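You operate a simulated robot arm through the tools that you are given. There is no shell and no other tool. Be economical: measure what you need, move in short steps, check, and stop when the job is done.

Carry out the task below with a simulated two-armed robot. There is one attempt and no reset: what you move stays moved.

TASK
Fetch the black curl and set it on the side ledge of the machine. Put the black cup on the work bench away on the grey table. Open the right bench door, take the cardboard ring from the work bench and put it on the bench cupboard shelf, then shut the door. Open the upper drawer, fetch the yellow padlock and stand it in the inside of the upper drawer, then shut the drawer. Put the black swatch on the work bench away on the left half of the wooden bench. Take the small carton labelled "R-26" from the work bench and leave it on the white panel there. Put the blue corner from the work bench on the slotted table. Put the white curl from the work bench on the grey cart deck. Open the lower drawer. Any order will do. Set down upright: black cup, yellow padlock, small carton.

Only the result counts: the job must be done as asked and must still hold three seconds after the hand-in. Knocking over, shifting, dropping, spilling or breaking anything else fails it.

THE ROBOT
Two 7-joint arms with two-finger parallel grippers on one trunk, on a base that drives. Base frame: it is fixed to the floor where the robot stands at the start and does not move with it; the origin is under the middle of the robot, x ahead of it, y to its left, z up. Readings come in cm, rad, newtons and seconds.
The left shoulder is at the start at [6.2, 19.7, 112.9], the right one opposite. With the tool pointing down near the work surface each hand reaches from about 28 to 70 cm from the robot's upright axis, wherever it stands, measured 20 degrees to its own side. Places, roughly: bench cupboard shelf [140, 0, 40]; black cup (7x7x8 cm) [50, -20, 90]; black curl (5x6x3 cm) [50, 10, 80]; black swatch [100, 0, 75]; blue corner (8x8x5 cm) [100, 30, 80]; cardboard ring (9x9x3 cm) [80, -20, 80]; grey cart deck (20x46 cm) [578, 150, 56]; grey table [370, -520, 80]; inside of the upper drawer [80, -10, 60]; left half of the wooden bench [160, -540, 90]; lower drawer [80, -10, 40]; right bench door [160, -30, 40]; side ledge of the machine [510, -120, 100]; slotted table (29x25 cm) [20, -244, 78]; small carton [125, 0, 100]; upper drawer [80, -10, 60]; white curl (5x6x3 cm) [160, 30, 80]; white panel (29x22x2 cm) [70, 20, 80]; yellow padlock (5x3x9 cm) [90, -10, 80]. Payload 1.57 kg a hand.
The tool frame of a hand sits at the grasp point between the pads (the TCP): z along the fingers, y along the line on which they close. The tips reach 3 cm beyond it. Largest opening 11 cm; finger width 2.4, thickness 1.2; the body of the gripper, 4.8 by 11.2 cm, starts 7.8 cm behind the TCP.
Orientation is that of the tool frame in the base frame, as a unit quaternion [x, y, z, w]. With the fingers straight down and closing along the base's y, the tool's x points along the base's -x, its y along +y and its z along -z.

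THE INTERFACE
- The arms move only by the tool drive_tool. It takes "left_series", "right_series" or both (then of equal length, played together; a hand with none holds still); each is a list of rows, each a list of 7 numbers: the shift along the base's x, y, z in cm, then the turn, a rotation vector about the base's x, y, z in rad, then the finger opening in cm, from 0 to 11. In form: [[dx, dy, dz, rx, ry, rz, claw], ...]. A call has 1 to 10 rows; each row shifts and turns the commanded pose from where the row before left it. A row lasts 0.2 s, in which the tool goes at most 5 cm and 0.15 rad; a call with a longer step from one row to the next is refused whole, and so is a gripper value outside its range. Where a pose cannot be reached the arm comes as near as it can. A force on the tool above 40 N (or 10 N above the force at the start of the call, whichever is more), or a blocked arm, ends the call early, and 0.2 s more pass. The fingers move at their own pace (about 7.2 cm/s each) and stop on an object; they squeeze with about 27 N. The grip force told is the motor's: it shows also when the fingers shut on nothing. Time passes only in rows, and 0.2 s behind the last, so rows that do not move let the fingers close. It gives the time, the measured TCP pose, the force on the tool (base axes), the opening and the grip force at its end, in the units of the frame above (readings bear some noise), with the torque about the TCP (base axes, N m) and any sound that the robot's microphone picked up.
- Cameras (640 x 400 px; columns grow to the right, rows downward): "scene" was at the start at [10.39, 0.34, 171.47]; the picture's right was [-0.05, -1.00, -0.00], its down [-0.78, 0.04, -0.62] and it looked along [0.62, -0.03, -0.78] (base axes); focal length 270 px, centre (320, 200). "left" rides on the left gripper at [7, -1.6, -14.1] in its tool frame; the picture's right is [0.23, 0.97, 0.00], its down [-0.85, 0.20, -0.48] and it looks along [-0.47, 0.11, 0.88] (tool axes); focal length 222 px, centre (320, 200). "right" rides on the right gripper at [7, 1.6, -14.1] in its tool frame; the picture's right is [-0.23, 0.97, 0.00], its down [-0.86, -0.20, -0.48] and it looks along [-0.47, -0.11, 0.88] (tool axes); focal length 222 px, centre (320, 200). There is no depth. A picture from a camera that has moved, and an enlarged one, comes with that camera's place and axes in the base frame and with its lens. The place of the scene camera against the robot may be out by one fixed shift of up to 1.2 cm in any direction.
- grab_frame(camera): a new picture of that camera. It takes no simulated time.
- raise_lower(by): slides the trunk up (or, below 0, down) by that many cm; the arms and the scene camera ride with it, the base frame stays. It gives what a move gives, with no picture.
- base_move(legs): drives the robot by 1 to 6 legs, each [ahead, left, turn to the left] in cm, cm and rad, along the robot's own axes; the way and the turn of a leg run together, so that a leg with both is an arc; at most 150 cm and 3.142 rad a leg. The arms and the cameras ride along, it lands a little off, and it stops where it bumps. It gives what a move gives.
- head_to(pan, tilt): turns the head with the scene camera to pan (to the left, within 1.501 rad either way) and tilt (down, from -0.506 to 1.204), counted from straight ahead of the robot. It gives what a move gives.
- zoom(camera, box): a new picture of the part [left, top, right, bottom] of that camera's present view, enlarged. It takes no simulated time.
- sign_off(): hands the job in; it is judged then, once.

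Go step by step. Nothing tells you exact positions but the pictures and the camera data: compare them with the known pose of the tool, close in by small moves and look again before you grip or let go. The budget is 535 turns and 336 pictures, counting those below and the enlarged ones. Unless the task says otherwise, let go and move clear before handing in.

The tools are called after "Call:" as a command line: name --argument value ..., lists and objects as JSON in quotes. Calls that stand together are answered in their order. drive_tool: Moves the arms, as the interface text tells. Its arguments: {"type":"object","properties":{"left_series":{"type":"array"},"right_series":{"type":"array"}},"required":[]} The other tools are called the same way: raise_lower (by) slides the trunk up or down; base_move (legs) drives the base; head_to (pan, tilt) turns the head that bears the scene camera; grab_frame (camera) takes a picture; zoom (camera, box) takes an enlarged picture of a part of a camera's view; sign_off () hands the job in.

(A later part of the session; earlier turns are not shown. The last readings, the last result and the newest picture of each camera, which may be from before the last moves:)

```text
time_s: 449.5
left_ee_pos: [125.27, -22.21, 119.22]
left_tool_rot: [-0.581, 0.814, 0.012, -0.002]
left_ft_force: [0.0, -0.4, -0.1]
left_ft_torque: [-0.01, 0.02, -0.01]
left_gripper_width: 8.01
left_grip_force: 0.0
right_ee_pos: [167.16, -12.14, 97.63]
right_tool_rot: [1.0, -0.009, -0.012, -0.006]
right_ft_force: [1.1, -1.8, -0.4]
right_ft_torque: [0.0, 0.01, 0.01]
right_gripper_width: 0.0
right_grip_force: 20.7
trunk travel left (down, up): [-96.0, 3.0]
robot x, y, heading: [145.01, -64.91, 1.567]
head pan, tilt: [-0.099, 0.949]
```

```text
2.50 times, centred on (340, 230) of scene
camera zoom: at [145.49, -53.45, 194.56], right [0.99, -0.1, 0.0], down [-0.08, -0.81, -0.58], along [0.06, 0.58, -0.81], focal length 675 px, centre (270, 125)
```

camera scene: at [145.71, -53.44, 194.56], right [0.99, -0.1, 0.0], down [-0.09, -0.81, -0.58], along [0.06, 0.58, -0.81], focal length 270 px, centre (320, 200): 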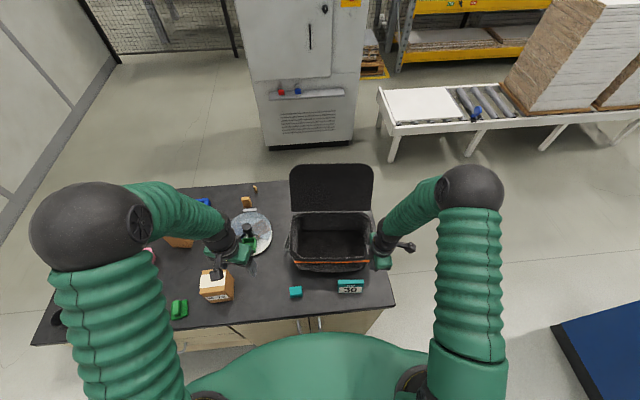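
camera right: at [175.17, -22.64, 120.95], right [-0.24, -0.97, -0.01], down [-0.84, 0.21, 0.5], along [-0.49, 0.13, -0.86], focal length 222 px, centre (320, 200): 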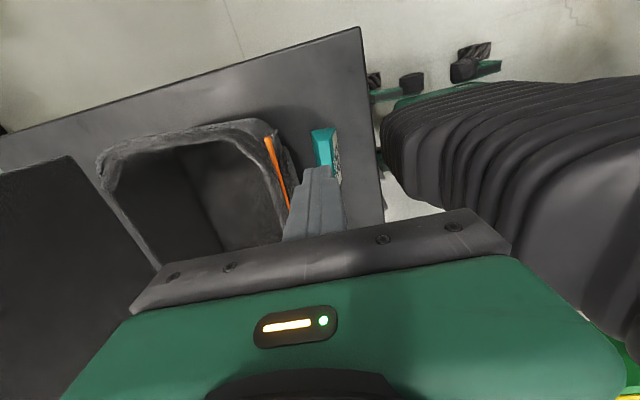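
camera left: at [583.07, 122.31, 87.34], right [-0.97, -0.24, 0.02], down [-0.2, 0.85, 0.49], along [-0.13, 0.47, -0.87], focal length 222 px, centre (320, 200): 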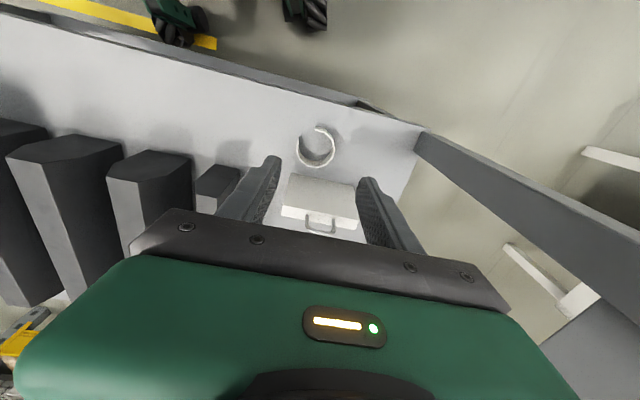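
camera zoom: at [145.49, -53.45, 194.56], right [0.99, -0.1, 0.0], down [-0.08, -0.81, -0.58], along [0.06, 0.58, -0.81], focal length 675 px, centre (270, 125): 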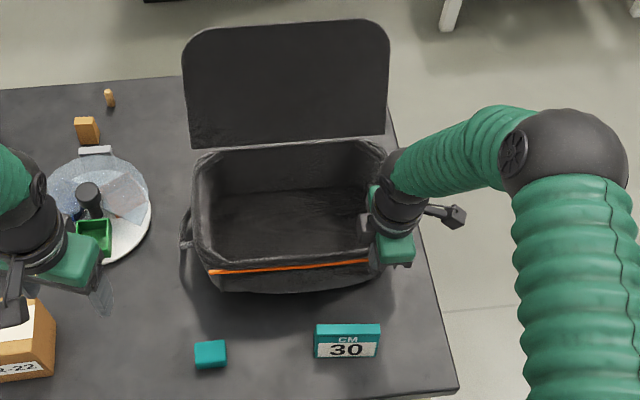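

Tote is back to within ~1.5 cm and ~2°. Withdraw the right hand, move the left aside, and zoom on the turntable.

Call:
drive_tool --right_series '[[0, -2, 0, 0, 0, 0, 0], [0, -2, 2, 0, 0, 0, 2], [0, -2, 4, 0, 0, -0.1, 4], [0, -2, 4, 0, 0, -0.14, 6], [0, -2, 4, 0, 0, -0.14, 8], [0, -2, 4, 0, 0, -0.14, 8], [0, -2, 0, 0, 0, -0.14, 8], [0, -2, 0, 0, 0, -0.14, 8], [0, -2, 0, 0, 0, -0.14, 8], [0, -2, 0, 0, 0, -0.14, 8]]' --left_series '[[-3, 0, 0, 0, 0, 0, 8], [-3, 0, 0, 0, 0, 0, 8], [-3, 0, 0, 0, 0, 0, 8], [-3, 0, 0, 0, 0, 0, 8], [-3, 0, 0, 0, 0, 0, 8], [-3, -1, 0, 0, 0, 0, 8], [-3, -1, 0, 0, 0, 0, 8], [0, -1, 0, 0, 0, 0, 8], [0, -1, 0, 0, 0, 0, 8], [0, -1, 0, 0, 0, 0, 8]]'

Call:
head_to --pan 0.3 --tilt 1.0

Call:
grab_frame --camera "scene"

```text
time_s: 451.7
left_ee_pos: [104.33, -27.5, 119.29]
left_tool_rot: [-0.581, 0.814, 0.012, -0.002]
left_ft_force: [0.0, -0.8, 0.6]
left_ft_torque: [0.01, 0.02, 0.0]
left_gripper_width: 8.0
left_grip_force: 0.1
right_ee_pos: [167.06, -32.45, 115.86]
right_tool_rot: [0.853, -0.522, -0.007, -0.012]
right_ft_force: [0.6, -0.4, -0.5]
right_ft_torque: [0.04, 0.03, -0.02]
right_gripper_width: 8.02
right_grip_force: 0.0
trunk travel left (down, up): [-96.0, 3.0]
robot x, y, heading: [144.81, -64.91, 1.565]
head pan, tilt: [-0.099, 0.949]
```

```text
time_s: 452.6
left_ee_pos: [104.18, -27.3, 119.29]
left_tool_rot: [-0.581, 0.814, 0.012, -0.002]
left_ft_force: [-0.2, -0.6, -0.3]
left_ft_torque: [0.0, 0.0, 0.0]
left_gripper_width: 7.99
left_grip_force: 0.0
right_ee_pos: [166.98, -32.37, 115.7]
right_tool_rot: [0.853, -0.522, -0.006, -0.011]
right_ft_force: [-0.4, 0.3, -0.1]
right_ft_torque: [0.02, 0.0, 0.05]
right_gripper_width: 7.99
right_grip_force: 0.1
trunk travel left (down, up): [-96.0, 3.0]
robot x, y, heading: [145.49, -64.91, 1.571]
head pan, tilt: [0.3, 1.0]
```

```text
125 pictures are left
camera scene: at [142.43, -54.17, 194.21], right [0.96, 0.29, 0.0], down [0.25, -0.81, -0.54], along [-0.16, 0.52, -0.84], focal length 270 px, centre (320, 200)
```

scene: 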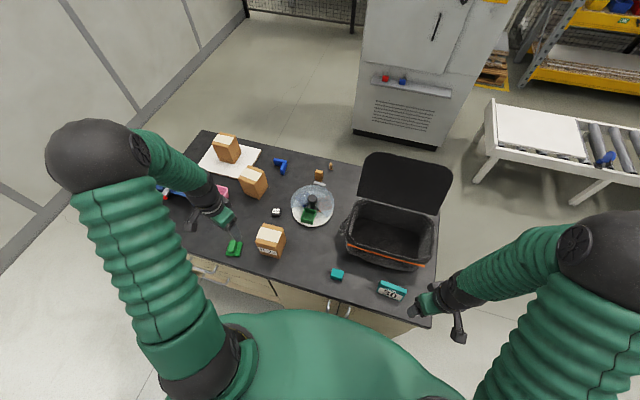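

Call:
zoom --camera "scene" --box '[285, 175, 345, 230]'

Call:
zoom --camera "scene" --box '[340, 190, 450, 270]'

```text
7.27 times, centred on (315, 202) of scene
camera zoom: at [142.43, -54.17, 194.21], right [0.96, 0.29, 0.0], down [0.25, -0.81, -0.54], along [-0.16, 0.52, -0.84], focal length 1963 px, centre (356, 182)
```

zoom: 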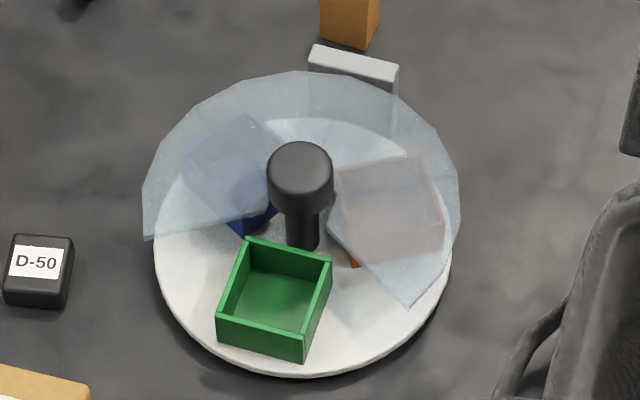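

```text
5.00 times, centred on (395, 230) of scene
camera zoom: at [142.43, -54.17, 194.21], right [0.96, 0.29, 0.0], down [0.25, -0.81, -0.54], along [-0.16, 0.52, -0.84], focal length 1350 px, centre (-55, 50)
```

zoom: 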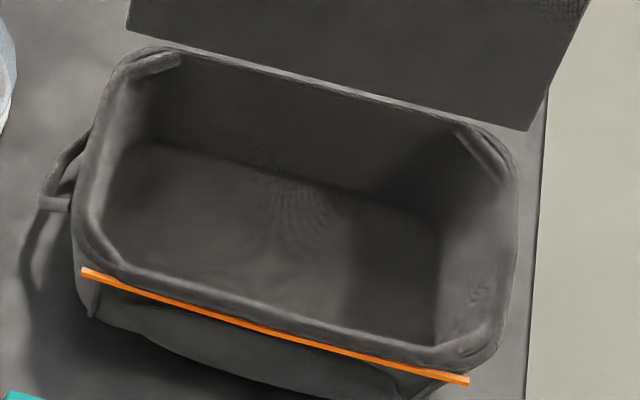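

The red bin's interior looks greyed — likely the black swatch. I'll turn the turntable by its knob (top z≈99 at (121,5)) clockwise 120° to bring it into the opening. First get in position.

Call:
base_move --legs '[[0, 43, 0], [5, 0, 0]]'

Call:
drive_tool --right_series '[[0, 3, 0, 0, 0, 0.1, 7], [0, 4, 0, 0, 0, 0.14, 7], [0, 4, 0, 0, 0, 0.14, 7], [0, 4, 0, 0, 0, 0, 7], [0, 4, 0, 0, 0, 0, 7], [0, 3, 0, 0, 0, 0, 7]]'

Call:
grab_frame --camera "right"

Call:
grab_frame --camera "scene"

```text
time_s: 455.7
left_ee_pos: [61.51, -23.25, 119.68]
left_tool_rot: [-0.582, 0.813, 0.016, 0.002]
left_ft_force: [0.3, -0.3, 0.7]
left_ft_torque: [0.06, -0.03, -0.01]
left_gripper_width: 7.99
left_grip_force: 0.0
right_ee_pos: [124.2, -28.29, 116.12]
right_tool_rot: [0.853, -0.521, -0.008, -0.016]
right_ft_force: [0.3, -0.5, 1.0]
right_ft_torque: [0.03, -0.02, 0.01]
right_gripper_width: 7.99
right_grip_force: 0.1
trunk travel left (down, up): [-96.0, 3.0]
robot x, y, heading: [103.17, -59.82, 1.566]
head pan, tilt: [0.3, 1.0]
```

```text
time_s: 457.1
left_ee_pos: [61.85, -22.23, 119.44]
left_tool_rot: [-0.581, 0.814, 0.012, -0.002]
left_ft_force: [0.7, -0.2, 0.1]
left_ft_torque: [0.02, 0.0, 0.02]
left_gripper_width: 8.0
left_grip_force: 0.1
right_ee_pos: [124.5, -5.17, 115.86]
right_tool_rot: [0.936, -0.351, -0.009, -0.009]
right_ft_force: [0.5, 0.6, 0.7]
right_ft_torque: [0.01, -0.03, 0.01]
right_gripper_width: 7.02
right_grip_force: 0.1
trunk travel left (down, up): [-96.0, 3.0]
robot x, y, heading: [102.53, -59.92, 1.562]
head pan, tilt: [0.3, 1.0]
```

```text
122 pictures are left
camera right: at [128.79, -11.3, 129.72], right [-0.81, -0.58, 0.0], down [-0.51, 0.7, 0.5], along [-0.29, 0.41, -0.87], focal length 222 px, centre (320, 200)
```

right: 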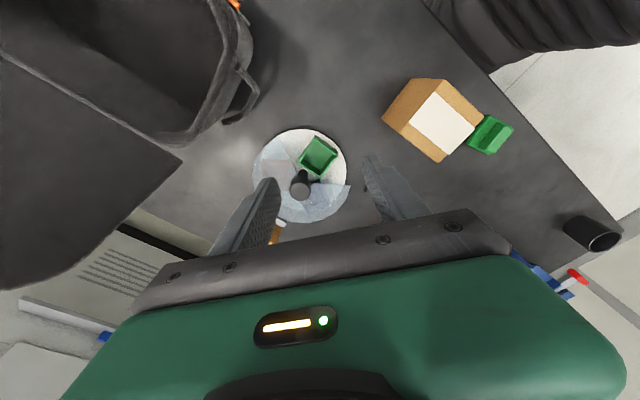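

```text
121 pictures are left
camera scene: at [100.0, -48.4, 194.2], right [0.96, 0.29, 0.0], down [0.24, -0.81, -0.54], along [-0.16, 0.51, -0.84], focal length 270 px, centre (320, 200)
```

scene: 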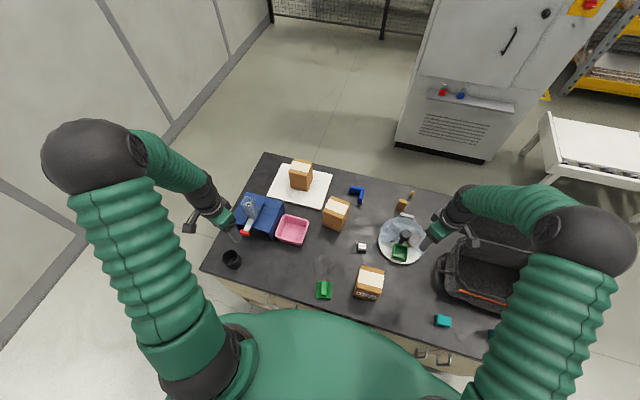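

Call:
drive_tool --right_series '[[-0.6, 2.2, 0, 0, 0, 0.14, 7], [-0.6, 2.2, 0, 0, 0, 0.14, 7], [-0.5, 2.2, -2, 0, 0, 0.14, 7], [-0.5, 2, -3, 0, 0, 0.14, 7]]'

Call:
grab_frame --camera "right"

```text
time_s: 458.1
left_ee_pos: [61.81, -22.19, 119.52]
left_tool_rot: [-0.582, 0.813, 0.012, -0.003]
left_ft_force: [0.6, -1.1, 0.2]
left_ft_torque: [0.01, 0.0, 0.01]
left_gripper_width: 8.01
left_grip_force: 0.1
right_ee_pos: [122.36, 3.42, 110.77]
right_tool_rot: [0.997, -0.078, -0.012, -0.006]
right_ft_force: [-0.1, 0.0, -0.8]
right_ft_torque: [0.05, 0.02, 0.01]
right_gripper_width: 6.99
right_grip_force: 0.1
trunk travel left (down, up): [-96.0, 3.0]
robot x, y, heading: [103.08, -59.65, 1.564]
head pan, tilt: [0.3, 1.0]
```

```text
120 pictures are left
camera right: at [129.25, 0.64, 124.58], right [-0.38, -0.93, -0.01], down [-0.8, 0.32, 0.5], along [-0.46, 0.19, -0.87], focal length 222 px, centre (320, 200)
```

right: 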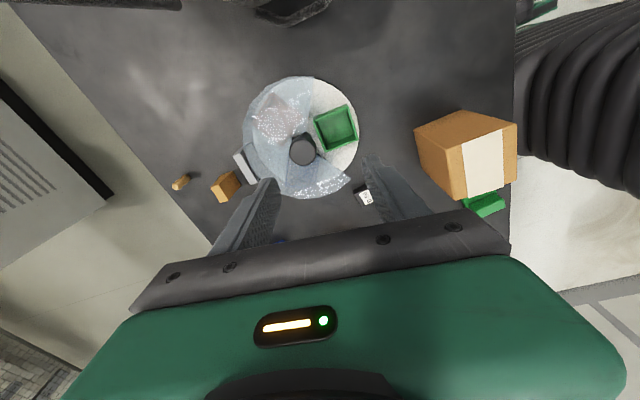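

Call:
drive_tool --right_series '[[0.2, 1.8, -2, 0, 0, 0, 7], [0, 0, -3, 0, 0, 0, 7]]'

Call:
grab_frame --camera "right"

```text
time_s: 458.7
left_ee_pos: [61.68, -22.21, 119.36]
left_tool_rot: [-0.581, 0.814, 0.013, -0.002]
left_ft_force: [0.1, -0.2, -0.8]
left_ft_torque: [-0.03, 0.04, -0.02]
left_gripper_width: 8.01
left_grip_force: 0.1
right_ee_pos: [122.52, 5.18, 105.76]
right_tool_rot: [0.997, -0.08, -0.01, -0.006]
right_ft_force: [-1.5, 0.6, 0.1]
right_ft_torque: [-0.02, 0.0, 0.03]
right_gripper_width: 6.98
right_grip_force: 0.1
trunk travel left (down, up): [-96.0, 3.0]
robot x, y, heading: [102.41, -59.52, 1.567]
head pan, tilt: [0.3, 1.0]
```

```text
119 pictures are left
camera right: at [129.4, 2.37, 119.59], right [-0.38, -0.93, -0.01], down [-0.8, 0.32, 0.5], along [-0.46, 0.19, -0.87], focal length 222 px, centre (320, 200)
```

right: 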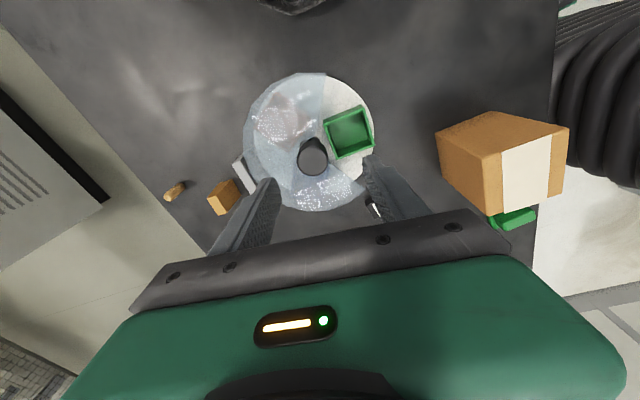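

Call:
drive_tool --right_series '[[0.4, 0.7, -2, 0, 0, 0, 7], [0, 0, -3, 0, 0, 0, 7], [0, 0, -1.7, 0, 0, 0, 6]]'

Call:
grab_frame --camera "right"

```text
time_s: 459.5
left_ee_pos: [61.73, -22.31, 119.33]
left_tool_rot: [-0.582, 0.813, 0.013, -0.002]
left_ft_force: [-0.7, -0.3, 0.1]
left_ft_torque: [-0.01, 0.0, 0.0]
left_gripper_width: 7.99
left_grip_force: 0.0
right_ee_pos: [123.19, 4.84, 99.22]
right_tool_rot: [0.997, -0.078, -0.012, -0.006]
right_ft_force: [0.9, 0.0, -0.2]
right_ft_torque: [0.0, 0.04, -0.01]
right_gripper_width: 5.99
right_grip_force: 0.1
right hand out of reach, approached as far as the arm can: row 2, 3
trunk travel left (down, up): [-96.0, 3.0]
robot x, y, heading: [102.32, -59.47, 1.567]
head pan, tilt: [0.3, 1.0]
```

```text
118 pictures are left
camera right: at [130.1, 2.04, 113.0], right [-0.38, -0.93, -0.01], down [-0.8, 0.32, 0.5], along [-0.46, 0.19, -0.87], focal length 222 px, centre (320, 200)
```

right: 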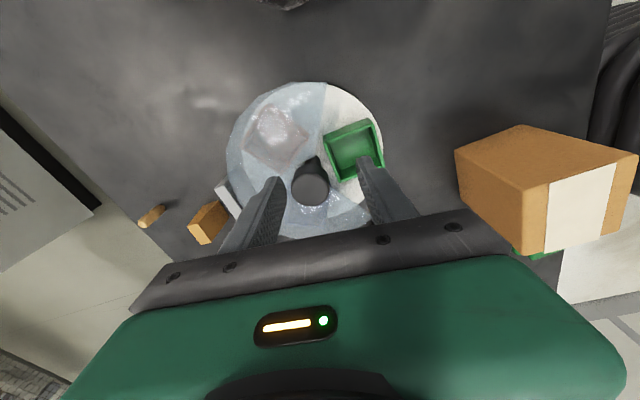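

Arm is at its reach limit because the shoulder is high. Raise the hand, lower the trunk by the same amount.

Call:
drive_tool --right_series '[[0, -1, 4, 0, 0, 0, 6], [0, -1, 4, 0, 0, 0, 6], [0, -1, 4, 0, 0, 0, 6], [0, -1, 4, 0, 0, 0, 6], [0, 0, 4, 0, 0, 0, 6]]'

Call:
raise_lower --by -18

Call:
grab_frame --camera "right"

```text
time_s: 460.7
left_ee_pos: [61.71, -22.34, 119.44]
left_tool_rot: [-0.581, 0.814, 0.013, -0.002]
left_ft_force: [0.1, -0.5, -0.7]
left_ft_torque: [-0.02, 0.0, 0.02]
left_gripper_width: 8.0
left_grip_force: 0.1
right_ee_pos: [123.1, 0.76, 119.33]
right_tool_rot: [0.997, -0.079, -0.012, -0.007]
right_ft_force: [-0.3, -0.2, 0.4]
right_ft_torque: [0.04, 0.0, -0.01]
right_gripper_width: 6.03
right_grip_force: 0.1
trunk travel left (down, up): [-96.0, 3.0]
robot x, y, heading: [103.01, -59.67, 1.565]
head pan, tilt: [0.3, 1.0]
```

```text
time_s: 462.7
left_ee_pos: [61.67, -22.2, 101.47]
left_tool_rot: [-0.582, 0.813, 0.013, -0.002]
left_ft_force: [-1.0, 0.5, -0.3]
left_ft_torque: [-0.02, 0.0, 0.03]
left_gripper_width: 8.01
left_grip_force: 0.0
right_ee_pos: [123.02, 0.85, 101.14]
right_tool_rot: [0.997, -0.079, -0.012, -0.008]
right_ft_force: [0.4, 0.6, -0.6]
right_ft_torque: [-0.02, -0.03, 0.0]
right_gripper_width: 6.01
right_grip_force: 0.0
trunk travel left (down, up): [-78.0, 21.0]
robot x, y, heading: [102.57, -59.48, 1.565]
head pan, tilt: [0.3, 1.0]
```

```text
117 pictures are left
camera right: at [130.08, -1.99, 115.13], right [-0.38, -0.93, -0.01], down [-0.8, 0.32, 0.5], along [-0.46, 0.19, -0.87], focal length 222 px, centre (320, 200)
```

right: 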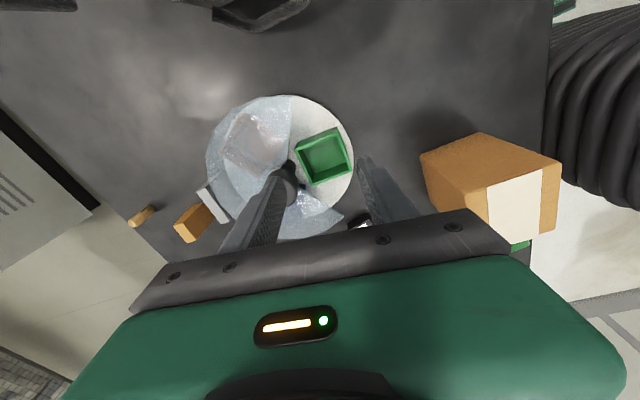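

Call:
drive_tool --right_series '[[0, 0, 4, 0, 0, 0, 7], [0, 2.5, 0, 0, 0, 0, 7], [0, 2.5, 0, 0, 0, 0, 7]]'

Call:
grab_frame --camera "right"

```text
time_s: 463.5
left_ee_pos: [61.68, -22.19, 101.26]
left_tool_rot: [-0.581, 0.814, 0.011, -0.003]
left_ft_force: [-0.9, 0.3, 0.1]
left_ft_torque: [-0.04, 0.0, -0.02]
left_gripper_width: 8.0
left_grip_force: 0.1
right_ee_pos: [123.28, 5.97, 105.03]
right_tool_rot: [0.997, -0.079, -0.011, -0.006]
right_ft_force: [0.9, 0.6, -0.2]
right_ft_torque: [-0.02, 0.01, -0.02]
right_gripper_width: 7.02
right_grip_force: 0.0
trunk travel left (down, up): [-78.0, 21.0]
robot x, y, heading: [102.66, -59.53, 1.571]
head pan, tilt: [0.3, 1.0]
```

```text
116 pictures are left
camera right: at [130.14, 3.32, 118.96], right [-0.38, -0.93, 0.0], down [-0.8, 0.33, 0.5], along [-0.46, 0.19, -0.87], focal length 222 px, centre (320, 200)
```

right: 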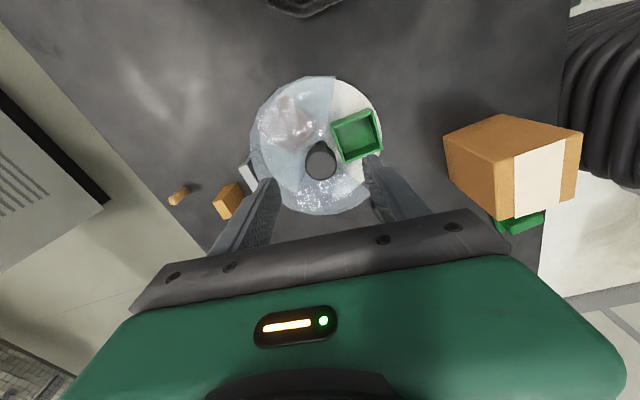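

Call:
drive_tool --right_series '[[0, 0, -3, 0, 0, 0, 7], [0, 0, -2.5, 0, 0, 0, 7], [0, 0, -1, 0, 0, 0, 6]]'

Call:
grab_frame --camera "right"

```text
time_s: 464.3
left_ee_pos: [61.75, -22.34, 101.46]
left_tool_rot: [-0.581, 0.814, 0.013, -0.001]
left_ft_force: [-0.1, -0.1, 0.7]
left_ft_torque: [0.02, 0.01, 0.02]
left_gripper_width: 7.99
left_grip_force: 0.0
right_ee_pos: [123.23, 5.74, 98.61]
right_tool_rot: [0.997, -0.079, -0.011, -0.008]
right_ft_force: [-0.4, -1.0, -0.3]
right_ft_torque: [0.01, 0.0, 0.0]
right_gripper_width: 6.01
right_grip_force: 0.0
trunk travel left (down, up): [-78.0, 21.0]
robot x, y, heading: [102.39, -59.42, 1.571]
head pan, tilt: [0.3, 1.0]
```

```text
115 pictures are left
camera right: at [130.13, 2.98, 112.55], right [-0.38, -0.93, -0.01], down [-0.8, 0.32, 0.5], along [-0.46, 0.2, -0.87], focal length 222 px, centre (320, 200)
```

right: 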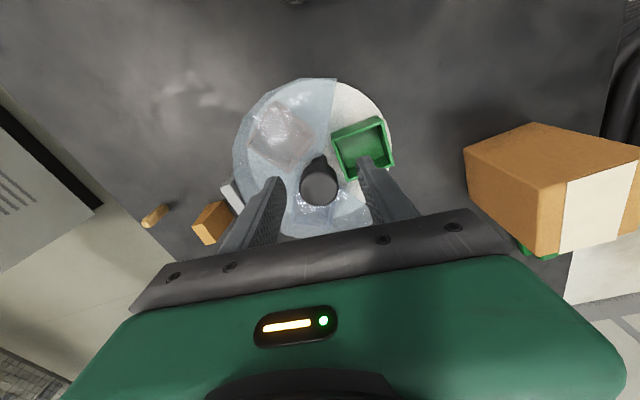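

Call:
drive_tool --right_series '[[0, 0, 0, 0, 0, 0, 4], [0, 0, 0, 0, 0, 0, 2], [0, 0, 0, 0, 0, 0, 2], [0, 0, 0, 0, 0, -0.08, 2], [0, 0, 0, 0, 0, -0.1, 2], [0, 0, 0, 0, 0, -0.1, 2]]'

Call:
grab_frame --camera "right"

```text
time_s: 465.7
left_ee_pos: [61.67, -22.31, 101.36]
left_tool_rot: [-0.582, 0.813, 0.013, -0.002]
left_ft_force: [0.0, -0.5, 0.9]
left_ft_torque: [-0.01, 0.02, 0.03]
left_gripper_width: 7.98
left_grip_force: 0.1
right_ee_pos: [123.32, 5.86, 98.67]
right_tool_rot: [0.976, -0.218, -0.01, -0.009]
right_ft_force: [-0.4, -0.5, 0.7]
right_ft_torque: [0.0, 0.02, -0.04]
right_gripper_width: 2.03
right_grip_force: 0.0
trunk travel left (down, up): [-78.0, 21.0]
robot x, y, heading: [102.14, -59.55, 1.565]
head pan, tilt: [0.3, 1.0]
```

```text
114 pictures are left
camera right: at [129.01, 1.16, 112.57], right [-0.62, -0.78, -0.01], down [-0.68, 0.53, 0.5], along [-0.39, 0.31, -0.87], focal length 222 px, centre (320, 200)
```

right: 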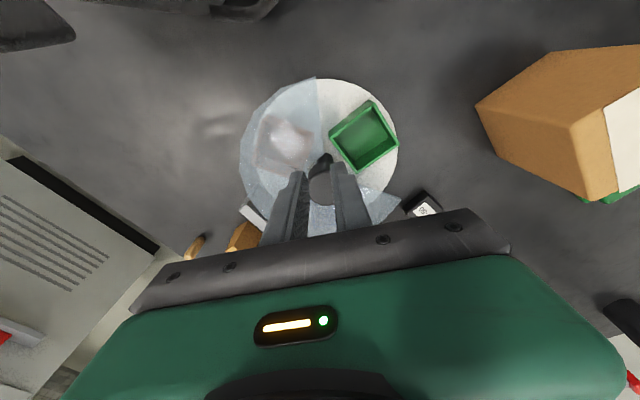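

Fingers are above the knob. Open, rotate back, go down 3.5 cm, and grip.

Call:
drive_tool --right_series '[[0, 0, 0, 0, 0, 0.1, 6], [0, 0, 0, 0, 0, 0.1, 6], [0, 0, 0, 0, 0, 0.08, 6], [0, 0, -2, 0, 0, 0, 6], [0, 0, -1.5, 0, 0, 0, 6], [0, 0, 0, 0, 0, 0, 1], [0, 0, 0, 0, 0, 0, 0], [0, 0, 0, 0, 0, 0, 0]]'

Call:
grab_frame --camera "right"

```text
time_s: 467.5
left_ee_pos: [61.7, -22.23, 101.43]
left_tool_rot: [-0.581, 0.814, 0.013, -0.002]
left_ft_force: [-0.2, -0.4, 0.2]
left_ft_torque: [0.0, -0.02, 0.0]
left_gripper_width: 8.01
left_grip_force: 0.2
right_ee_pos: [123.22, 5.9, 95.21]
right_tool_rot: [0.997, -0.08, -0.012, -0.005]
right_ft_force: [0.6, -0.6, 2.2]
right_ft_torque: [0.01, 0.0, 0.02]
right_gripper_width: 0.01
right_grip_force: 21.4
trunk travel left (down, up): [-78.0, 21.0]
robot x, y, heading: [102.51, -59.65, 1.564]
head pan, tilt: [0.3, 1.0]
```

```text
113 pictures are left
camera right: at [130.09, 3.04, 109.13], right [-0.38, -0.93, -0.01], down [-0.8, 0.32, 0.5], along [-0.46, 0.19, -0.87], focal length 222 px, centre (320, 200)
```

right: 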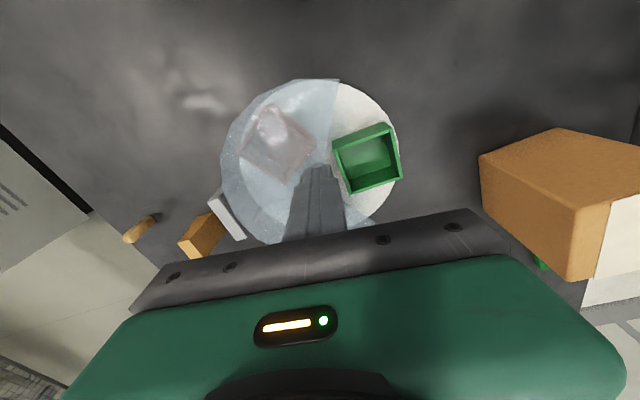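

The knob top is lower (z≈92), so its position is (121,7). Raise, shift, and grip lower.

Call:
drive_tool --right_series '[[0, 0, 2, 0, 0, 0, 3], [-1.1, 0.6, 0, 0, 0, 0, 6], [-1.1, 0.5, 0, 0, 0, 0, 6]]'

Call:
grab_frame --camera "right"

```text
time_s: 468.3
left_ee_pos: [61.63, -22.21, 101.39]
left_tool_rot: [-0.581, 0.814, 0.012, -0.002]
left_ft_force: [0.5, -0.1, -0.5]
left_ft_torque: [-0.02, -0.04, -0.01]
left_gripper_width: 7.97
left_grip_force: 0.1
right_ee_pos: [120.84, 7.26, 97.16]
right_tool_rot: [0.997, -0.079, -0.011, -0.006]
right_ft_force: [0.4, 0.5, -0.9]
right_ft_torque: [0.03, -0.05, -0.01]
right_gripper_width: 5.98
right_grip_force: 0.1
trunk travel left (down, up): [-78.0, 21.0]
robot x, y, heading: [102.31, -59.9, 1.565]
head pan, tilt: [0.3, 1.0]
```

```text
112 pictures are left
camera right: at [127.73, 4.3, 111.06], right [-0.38, -0.93, -0.01], down [-0.8, 0.33, 0.5], along [-0.46, 0.19, -0.87], focal length 222 px, centre (320, 200)
```

right: 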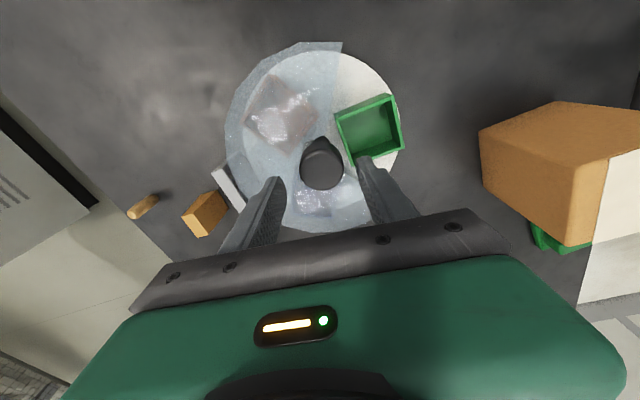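

Call:
drive_tool --right_series '[[0, 0, -2, 0, 0, 0, 5.5], [0, 0, -1.5, 0, 0, 0, 5.5], [0, 0, -1, 0, 0, 0, 5.5], [0, 0, 0, 0, 0, 0, 1], [0, 0, 0, 0, 0, 0, 1], [0, 0, 0, 0, 0, 0, 1]]'

Call:
grab_frame --camera "right"

```text
time_s: 469.7
left_ee_pos: [61.64, -22.18, 101.25]
left_tool_rot: [-0.582, 0.813, 0.012, -0.002]
left_ft_force: [0.0, 0.4, 0.7]
left_ft_torque: [0.03, 0.0, -0.01]
left_gripper_width: 7.98
left_grip_force: 0.0
right_ee_pos: [120.71, 6.93, 92.71]
right_tool_rot: [0.997, -0.079, -0.012, -0.006]
right_ft_force: [-0.2, 2.5, -1.5]
right_ft_torque: [0.44, 0.0, 0.0]
right_gripper_width: 4.11
right_grip_force: 45.1
trunk travel left (down, up): [-78.0, 21.0]
robot x, y, heading: [102.75, -59.31, 1.567]
head pan, tilt: [0.3, 1.0]
```

```text
111 pictures are left
camera right: at [127.78, 4.22, 106.61], right [-0.38, -0.93, -0.01], down [-0.8, 0.32, 0.5], along [-0.46, 0.19, -0.87], focal length 222 px, centre (320, 200)
```

right: 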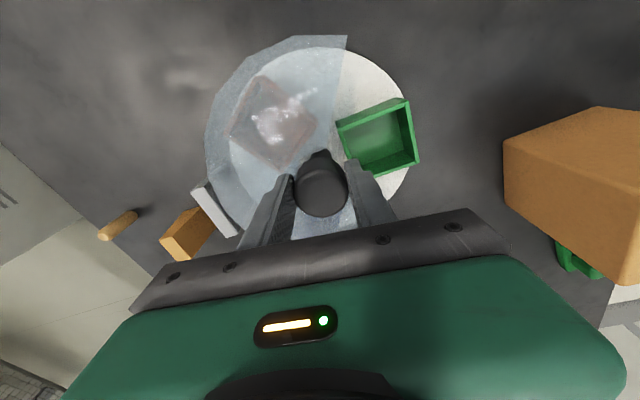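

Knob gripped (4.1 cm). Rotate clockwise.

Call:
drive_tool --right_series '[[0, 0, 0, 0, 0, -0.1, 1], [0, 0, 0, 0, 0, -0.12, 1], [0, 0, 0, 0, 0, -0.12, 1], [0, 0, 0, 0, 0, -0.12, 1]]'

Call:
grab_frame --camera "scene"

Call:
zoom --camera "scene" --box '[360, 190, 450, 275]'

```text
time_s: 470.7
left_ee_pos: [61.63, -22.27, 101.28]
left_tool_rot: [-0.582, 0.813, 0.013, -0.001]
left_ft_force: [0.0, -0.6, 0.4]
left_ft_torque: [-0.02, 0.03, -0.02]
left_gripper_width: 8.0
left_grip_force: 0.0
right_ee_pos: [120.7, 6.82, 92.72]
right_tool_rot: [0.952, -0.304, -0.01, -0.008]
right_ft_force: [-6.1, -7.6, -8.7]
right_ft_torque: [0.36, 1.14, 0.04]
right_gripper_width: 4.15
right_grip_force: 45.4
trunk travel left (down, up): [-78.0, 21.0]
robot x, y, heading: [102.46, -59.6, 1.565]
head pan, tilt: [0.3, 1.0]
```

```text
110 pictures are left
camera scene: at [99.63, -48.68, 176.18], right [0.96, 0.29, 0.0], down [0.25, -0.81, -0.54], along [-0.16, 0.51, -0.84], focal length 270 px, centre (320, 200)
```

scene: 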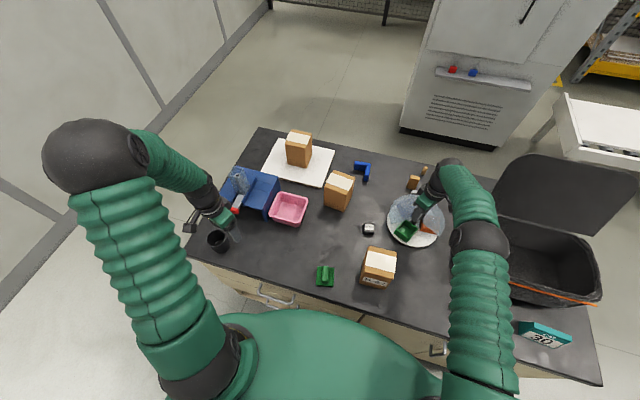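

```text
4.71 times, centred on (405, 232) of scene
camera zoom: at [99.63, -48.68, 176.18], right [0.96, 0.29, 0.0], down [0.25, -0.81, -0.54], along [-0.16, 0.51, -0.84], focal length 1270 px, centre (-80, 47)
```

zoom: 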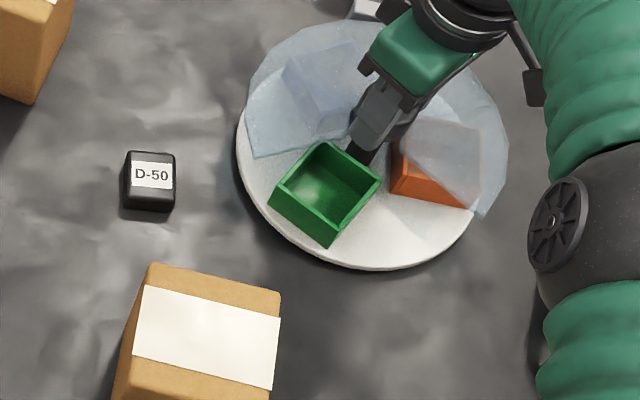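

It works. Keep turning clockwise.

Call:
drive_tool --right_series '[[0, 0, 0, 0, 0, -0.13, 1], [0, 0, 0, 0, 0, -0.13, 1], [0, 0, 0, 0, 0, -0.13, 1], [0, 0, 0, 0, 0, -0.13, 1], [0, 0, 0, 0, 0, -0.13, 1], [0, 0, 0, 0, 0, -0.13, 1]]'

Call:
zoom --camera "scene" --box '[360, 190, 450, 275]'

```text
time_s: 472.1
left_ee_pos: [61.34, -22.35, 101.34]
left_tool_rot: [-0.582, 0.813, 0.012, 0.0]
left_ft_force: [0.5, 0.5, -0.5]
left_ft_torque: [0.0, 0.0, 0.05]
left_gripper_width: 8.02
left_grip_force: 0.0
right_ee_pos: [120.47, 6.75, 92.71]
right_tool_rot: [0.765, -0.644, -0.003, -0.011]
right_ft_force: [-23.9, -23.2, -15.8]
right_ft_torque: [0.19, 0.59, 0.11]
right_gripper_width: 4.12
right_grip_force: 44.9
trunk travel left (down, up): [-78.0, 21.0]
robot x, y, heading: [102.27, -59.35, 1.566]
head pan, tilt: [0.3, 1.0]
```

```text
4.71 times, centred on (405, 232) of scene
camera zoom: at [98.84, -48.94, 176.18], right [0.96, 0.29, 0.01], down [0.25, -0.81, -0.54], along [-0.15, 0.52, -0.84], focal length 1270 px, centre (-80, 47)
```

zoom: 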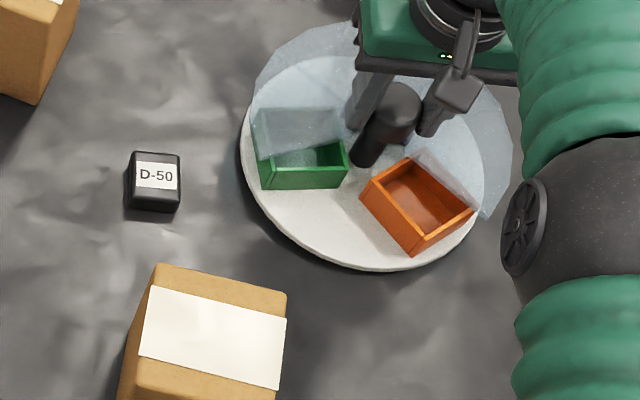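

The orange bin is empty; the blue one remains. Keep turning clockwise as far as the wrist allows.

Call:
drive_tool --right_series '[[0.1, 0.1, 0, 0, 0, -0.13, 1], [0.1, 0.1, 0, 0, 0, -0.13, 1], [0.1, 0, 0, 0, 0, -0.13, 1], [0, 0, 0, 0, 0, -0.13, 1], [0, 0, 0, 0, 0, -0.13, 1], [0, 0, 0, 0, 0, -0.13, 1]]'

Call:
zoom --camera "scene" --box '[360, 190, 450, 275]'

```text
time_s: 473.5
left_ee_pos: [61.31, -22.32, 101.29]
left_tool_rot: [-0.582, 0.813, 0.012, 0.0]
left_ft_force: [-0.3, -0.1, 0.8]
left_ft_torque: [-0.01, 0.01, 0.02]
left_gripper_width: 7.99
left_grip_force: 0.1
right_ee_pos: [120.34, 7.09, 92.9]
right_tool_rot: [-0.461, 0.887, 0.001, 0.011]
right_ft_force: [-35.7, -17.4, -7.7]
right_ft_torque: [-0.67, 0.99, -0.04]
right_gripper_width: 4.11
right_grip_force: 45.3
trunk travel left (down, up): [-78.0, 21.0]
robot x, y, heading: [102.39, -59.78, 1.562]
head pan, tilt: [0.3, 1.0]
```

```text
4.71 times, centred on (405, 232) of scene
camera zoom: at [98.24, -48.93, 176.19], right [0.96, 0.29, 0.01], down [0.25, -0.81, -0.54], along [-0.15, 0.52, -0.84], focal length 1270 px, centre (-80, 47)
```

zoom: 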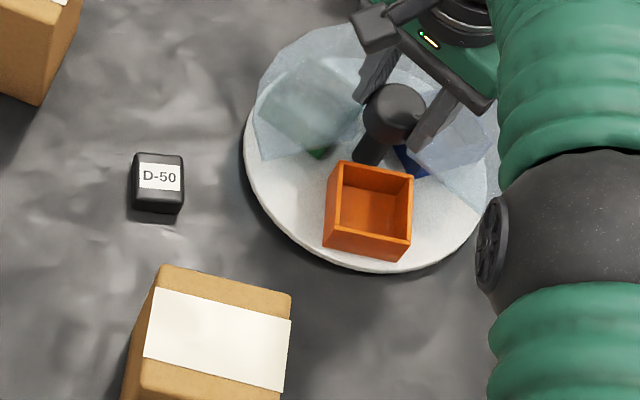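

Orange is empty for sure. Release, rotate the hand back, regrip, and turn on.

Call:
drive_tool --right_series '[[0.2, 0, 0, 0, 0, 0, 5], [0, 0, 0, 0, 0, 0, 6], [0, 0, 4, 0, 0, 0, 6], [0, 0, 0, 0, 0, 0.14, 6], [0, 0, 0, 0, 0, 0.14, 6], [0, 0, 0, 0, 0, 0.14, 6], [0, 0, 0, 0, 0, 0.14, 6], [0, 0, 0, 0, 0, 0.14, 6], [0, 0, 0, 0, 0, 0.14, 6], [0, 0, 0, 0, 0, 0.14, 6]]'

Call:
drive_tool --right_series '[[0, 0, 0, 0, 0, 0.14, 6], [0, 0, 0, 0, 0, 0.14, 6], [0, 0, 0, 0, 0, 0.14, 6], [0, 0, 0, 0, 0, 0.14, 6], [0, 0, 0, 0, 0, 0.14, 6]]'

Call:
grab_frame --camera "right"

```text
time_s: 475.7
left_ee_pos: [61.81, -22.3, 101.5]
left_tool_rot: [-0.582, 0.813, 0.012, -0.002]
left_ft_force: [0.2, -0.1, -0.2]
left_ft_torque: [0.02, 0.0, -0.03]
left_gripper_width: 8.0
left_grip_force: 0.1
right_ee_pos: [121.54, 7.21, 96.57]
right_tool_rot: [0.826, -0.564, -0.007, -0.011]
right_ft_force: [0.2, 0.5, -0.9]
right_ft_torque: [0.02, 0.01, -0.03]
right_gripper_width: 6.01
right_grip_force: 0.0
trunk travel left (down, up): [-78.0, 21.0]
robot x, y, heading: [102.37, -59.62, 1.57]
head pan, tilt: [0.3, 1.0]
```

```text
time_s: 476.9
left_ee_pos: [61.76, -22.2, 101.36]
left_tool_rot: [-0.582, 0.813, 0.012, -0.003]
left_ft_force: [0.2, 0.0, -0.1]
left_ft_torque: [0.02, -0.02, 0.0]
left_gripper_width: 7.98
left_grip_force: 0.1
right_ee_pos: [121.57, 7.17, 96.82]
right_tool_rot: [0.969, -0.246, -0.01, -0.009]
right_ft_force: [-0.4, 1.0, -0.2]
right_ft_torque: [0.02, -0.04, 0.01]
right_gripper_width: 6.0
right_grip_force: 0.1
trunk travel left (down, up): [-78.0, 21.0]
robot x, y, heading: [102.36, -59.56, 1.567]
head pan, tilt: [0.3, 1.0]
```

```text
106 pictures are left
camera right: at [127.06, 2.28, 110.58], right [-0.66, -0.75, -0.01], down [-0.65, 0.57, 0.5], along [-0.37, 0.34, -0.87], focal length 222 px, centre (320, 200)
```

right: 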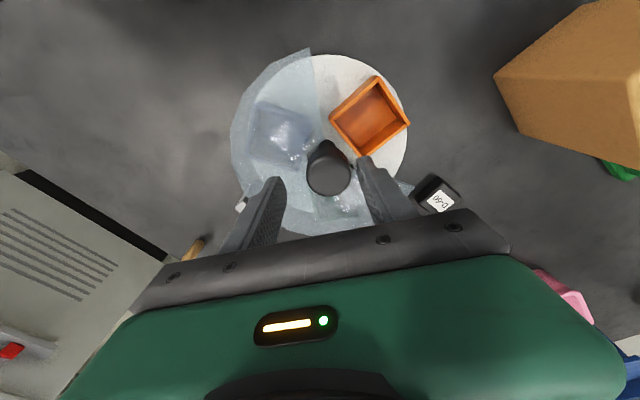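

Call:
drive_tool --right_series '[[-0.5, 0, -2, 0, 0, 0, 5.5], [-0.2, 0, -2, 0, 0, 0, 5.5], [0, 0, 0, 0, 0, 0, 1], [0, 0, 0, 0, 0, 0, 1], [0, 0, 0, 0, 0, -0.13, 1], [0, 0, 0, 0, 0, -0.13, 1], [0, 0, 0, 0, 0, -0.13, 1], [0.1, 0, 0, 0, 0, -0.13, 1], [0.1, 0.1, 0, 0, 0, -0.13, 1], [0.1, 0.1, 0, 0, 0, -0.13, 1]]'

Call:
drive_tool --right_series '[[0.1, 0, 0, 0, 0, -0.13, 1], [0.1, 0, 0, 0, 0, -0.13, 1], [0.1, 0, 0, 0, 0, -0.13, 1], [0, 0, 0, 0, 0, -0.13, 1]]'

Call:
zoom --camera "scene" --box '[360, 190, 450, 275]'

```text
time_s: 479.1
left_ee_pos: [61.4, -22.58, 101.23]
left_tool_rot: [-0.581, 0.814, 0.012, 0.0]
left_ft_force: [1.1, 0.1, -0.3]
left_ft_torque: [-0.03, -0.04, 0.0]
left_gripper_width: 8.01
left_grip_force: 0.1
right_ee_pos: [120.54, 6.79, 92.75]
right_tool_rot: [0.802, -0.597, -0.003, -0.01]
right_ft_force: [-23.1, -28.1, -10.6]
right_ft_torque: [-0.06, 0.68, 0.1]
right_gripper_width: 4.14
right_grip_force: 45.1
trunk travel left (down, up): [-78.0, 21.0]
robot x, y, heading: [102.55, -59.7, 1.567]
head pan, tilt: [0.3, 1.0]
```

```text
time_s: 480.1
left_ee_pos: [61.22, -22.34, 101.22]
left_tool_rot: [-0.581, 0.814, 0.011, 0.0]
left_ft_force: [0.7, 0.1, 0.0]
left_ft_torque: [0.0, 0.0, 0.05]
left_gripper_width: 7.99
left_grip_force: 0.0
right_ee_pos: [120.38, 7.05, 92.76]
right_tool_rot: [-0.622, 0.783, 0.003, 0.01]
right_ft_force: [-37.7, -20.9, -12.8]
right_ft_torque: [-0.86, 0.82, -0.01]
right_gripper_width: 4.11
right_grip_force: 44.6
trunk travel left (down, up): [-78.0, 21.0]
robot x, y, heading: [102.76, -59.62, 1.566]
head pan, tilt: [0.3, 1.0]
```

```text
4.71 times, centred on (405, 232) of scene
camera zoom: at [98.21, -48.9, 176.19], right [0.96, 0.29, 0.01], down [0.25, -0.81, -0.54], along [-0.15, 0.52, -0.84], focal length 1270 px, centre (-80, 47)
```

zoom: 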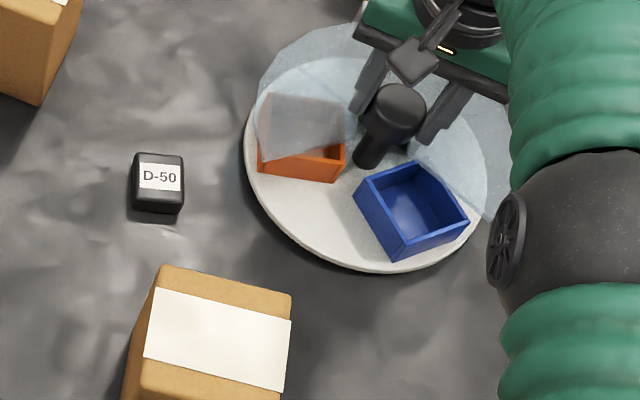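

Blue is empty too, so the swatch isn't on the turntable. Continue clockwise ~110° to bring green back to its original position.

Call:
drive_tool --right_series '[[0, 0, 0, 0, 0, -0.13, 1], [0, 0, 0, 0, 0, -0.13, 1], [0, 0, 0, 0, 0, -0.13, 1]]'

Call:
drive_tool --right_series '[[0.2, 0, 0, 0, 0, 0, 5], [0, 0, 0, 0, 0, 0, 6], [0, 0, 4, 0, 0, 0, 6], [0, 0, 0, 0, 0, 0.14, 6], [0, 0, 0, 0, 0, 0.14, 6], [0, 0, 0, 0, 0, 0.14, 6], [0, 0, 0, 0, 0, 0.14, 6], [0, 0, 0, 0, 0, 0.14, 6], [0, 0, 0, 0, 0, 0.14, 6], [0, 0, 0, 0, 0, 0.14, 6]]'

Call:
drive_tool --right_series '[[0, 0, 0, 0, 0, 0.14, 6], [0, 0, 0, 0, 0, 0.14, 6], [0, 0, 0, 0, 0, 0.14, 6], [0, 0, 0, 0, 0, 0.14, 6], [-0.5, 0, -2, 0, 0, 0, 5.5], [-0.3, 0, -2, 0, 0, 0, 5.5], [0, 0, 0, 0, 0, 0, 1], [0, 0, 0, 0, 0, 0, 1]]'

Call:
zoom --camera "scene" --box '[360, 190, 450, 275]'

```text
time_s: 480.9
left_ee_pos: [61.29, -22.34, 101.3]
left_tool_rot: [-0.581, 0.814, 0.012, 0.0]
left_ft_force: [0.0, 0.6, -0.3]
left_ft_torque: [0.02, -0.02, -0.02]
left_gripper_width: 7.98
left_grip_force: 0.0
right_ee_pos: [120.54, 7.3, 92.93]
right_tool_rot: [-0.458, 0.889, 0.001, 0.012]
right_ft_force: [-35.7, -15.5, -9.6]
right_ft_torque: [-0.74, 1.17, -0.02]
right_gripper_width: 4.14
right_grip_force: 44.9
trunk travel left (down, up): [-78.0, 21.0]
robot x, y, heading: [102.24, -59.78, 1.564]
head pan, tilt: [0.3, 1.0]
```

```text
time_s: 483.1
left_ee_pos: [61.83, -22.25, 101.46]
left_tool_rot: [-0.581, 0.814, 0.013, -0.003]
left_ft_force: [0.5, -0.6, 0.5]
left_ft_torque: [0.01, 0.0, -0.03]
left_gripper_width: 8.0
left_grip_force: 0.0
right_ee_pos: [121.65, 7.3, 96.69]
right_tool_rot: [0.823, -0.568, -0.007, -0.012]
right_ft_force: [0.6, -0.4, 0.2]
right_ft_torque: [-0.01, -0.03, -0.02]
right_gripper_width: 5.98
right_grip_force: 0.0
trunk travel left (down, up): [-78.0, 21.0]
robot x, y, heading: [102.6, -59.96, 1.567]
head pan, tilt: [0.3, 1.0]
```

```text
time_s: 484.9
left_ee_pos: [61.51, -22.5, 101.34]
left_tool_rot: [-0.581, 0.814, 0.013, -0.001]
left_ft_force: [-0.2, 0.3, -1.2]
left_ft_torque: [0.01, 0.01, -0.02]
left_gripper_width: 7.97
left_grip_force: 0.0
right_ee_pos: [120.34, 7.17, 92.64]
right_tool_rot: [0.948, -0.318, -0.008, -0.007]
right_ft_force: [-12.3, -13.4, -3.3]
right_ft_torque: [-1.03, -0.43, 0.06]
right_gripper_width: 4.13
right_grip_force: 40.7
trunk travel left (down, up): [-78.0, 21.0]
robot x, y, heading: [102.24, -59.65, 1.567]
head pan, tilt: [0.3, 1.0]
```

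```text
4.71 times, centred on (405, 232) of scene
camera zoom: at [99.23, -48.97, 176.21], right [0.96, 0.29, 0.0], down [0.25, -0.81, -0.54], along [-0.15, 0.52, -0.84], focal length 1270 px, centre (-80, 47)
```

zoom: 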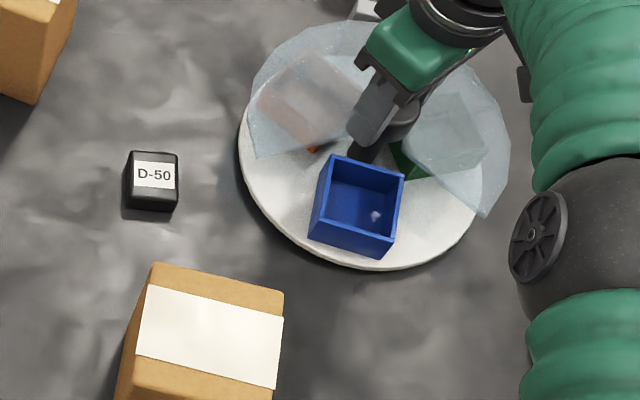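

Call:
drive_tool --right_series '[[0, 0, 0, 0, 0, -0.13, 1], [0.1, 0, 0, 0, 0, -0.13, 1], [0.1, 0, 0, 0, 0, -0.13, 1], [0.1, 0, 0, 0, 0, -0.13, 1], [0.1, 0, 0, 0, 0, -0.13, 1], [0.1, 0, 0, 0, 0, -0.13, 1], [0.1, 0, 0, 0, 0, -0.13, 1]]'

Call:
drive_tool --right_series '[[0.1, 0, 0, 0, 0, -0.13, 1], [0.1, 0, 0, 0, 0, -0.13, 1], [0, 0, 0, 0, 0, -0.13, 1], [0, 0, 0, 0, 0, -0.13, 1], [0, 0, 0, 0, 0, -0.13, 1], [0, 0, 0, 0, 0, -0.13, 1]]'

Call:
zoom --camera "scene" --box '[360, 190, 450, 275]'

```text
time_s: 486.2
left_ee_pos: [61.86, -22.49, 101.69]
left_tool_rot: [-0.582, 0.813, 0.015, -0.002]
left_ft_force: [-0.4, -0.1, 0.3]
left_ft_torque: [0.02, 0.01, 0.01]
left_gripper_width: 8.03
left_grip_force: 0.2
right_ee_pos: [120.41, 7.08, 92.87]
right_tool_rot: [0.788, -0.616, -0.01, -0.005]
right_ft_force: [-21.3, -5.0, 9.8]
right_ft_torque: [-1.13, -0.03, 0.29]
right_gripper_width: 4.1
right_grip_force: 45.2
trunk travel left (down, up): [-78.0, 21.0]
robot x, y, heading: [102.66, -59.5, 1.562]
head pan, tilt: [0.3, 1.0]
stopped in row 6 (right hand): the force on the tool passed its limit at 40 N (the readings are from after the stop); the commanded pose is now the measured one
```

```text
time_s: 487.6
left_ee_pos: [61.57, -22.37, 101.36]
left_tool_rot: [-0.582, 0.813, 0.013, -0.002]
left_ft_force: [-0.8, -0.5, -0.3]
left_ft_torque: [0.0, 0.0, 0.01]
left_gripper_width: 8.0
left_grip_force: 0.1
right_ee_pos: [120.64, 7.53, 92.74]
right_tool_rot: [-0.491, 0.871, 0.006, 0.011]
right_ft_force: [-29.8, 6.1, 2.8]
right_ft_torque: [0.25, 0.9, 0.51]
right_gripper_width: 4.17
right_grip_force: 45.2
trunk travel left (down, up): [-78.0, 21.0]
robot x, y, heading: [102.55, -59.8, 1.568]
head pan, tilt: [0.3, 1.0]
```

```text
4.71 times, centred on (405, 232) of scene
camera zoom: at [98.45, -48.53, 176.17], right [0.96, 0.29, 0.01], down [0.25, -0.81, -0.54], along [-0.15, 0.51, -0.84], focal length 1270 px, centre (-80, 47)
```

zoom: 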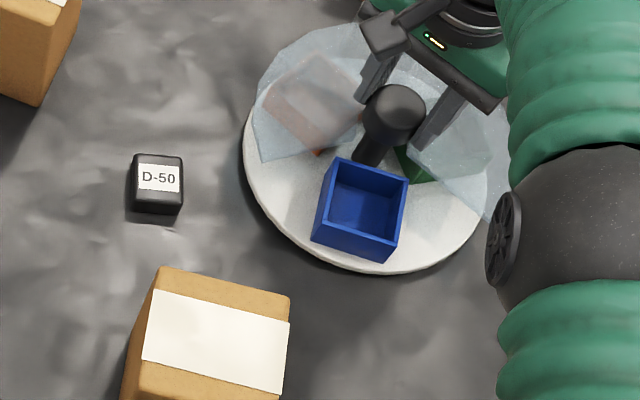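

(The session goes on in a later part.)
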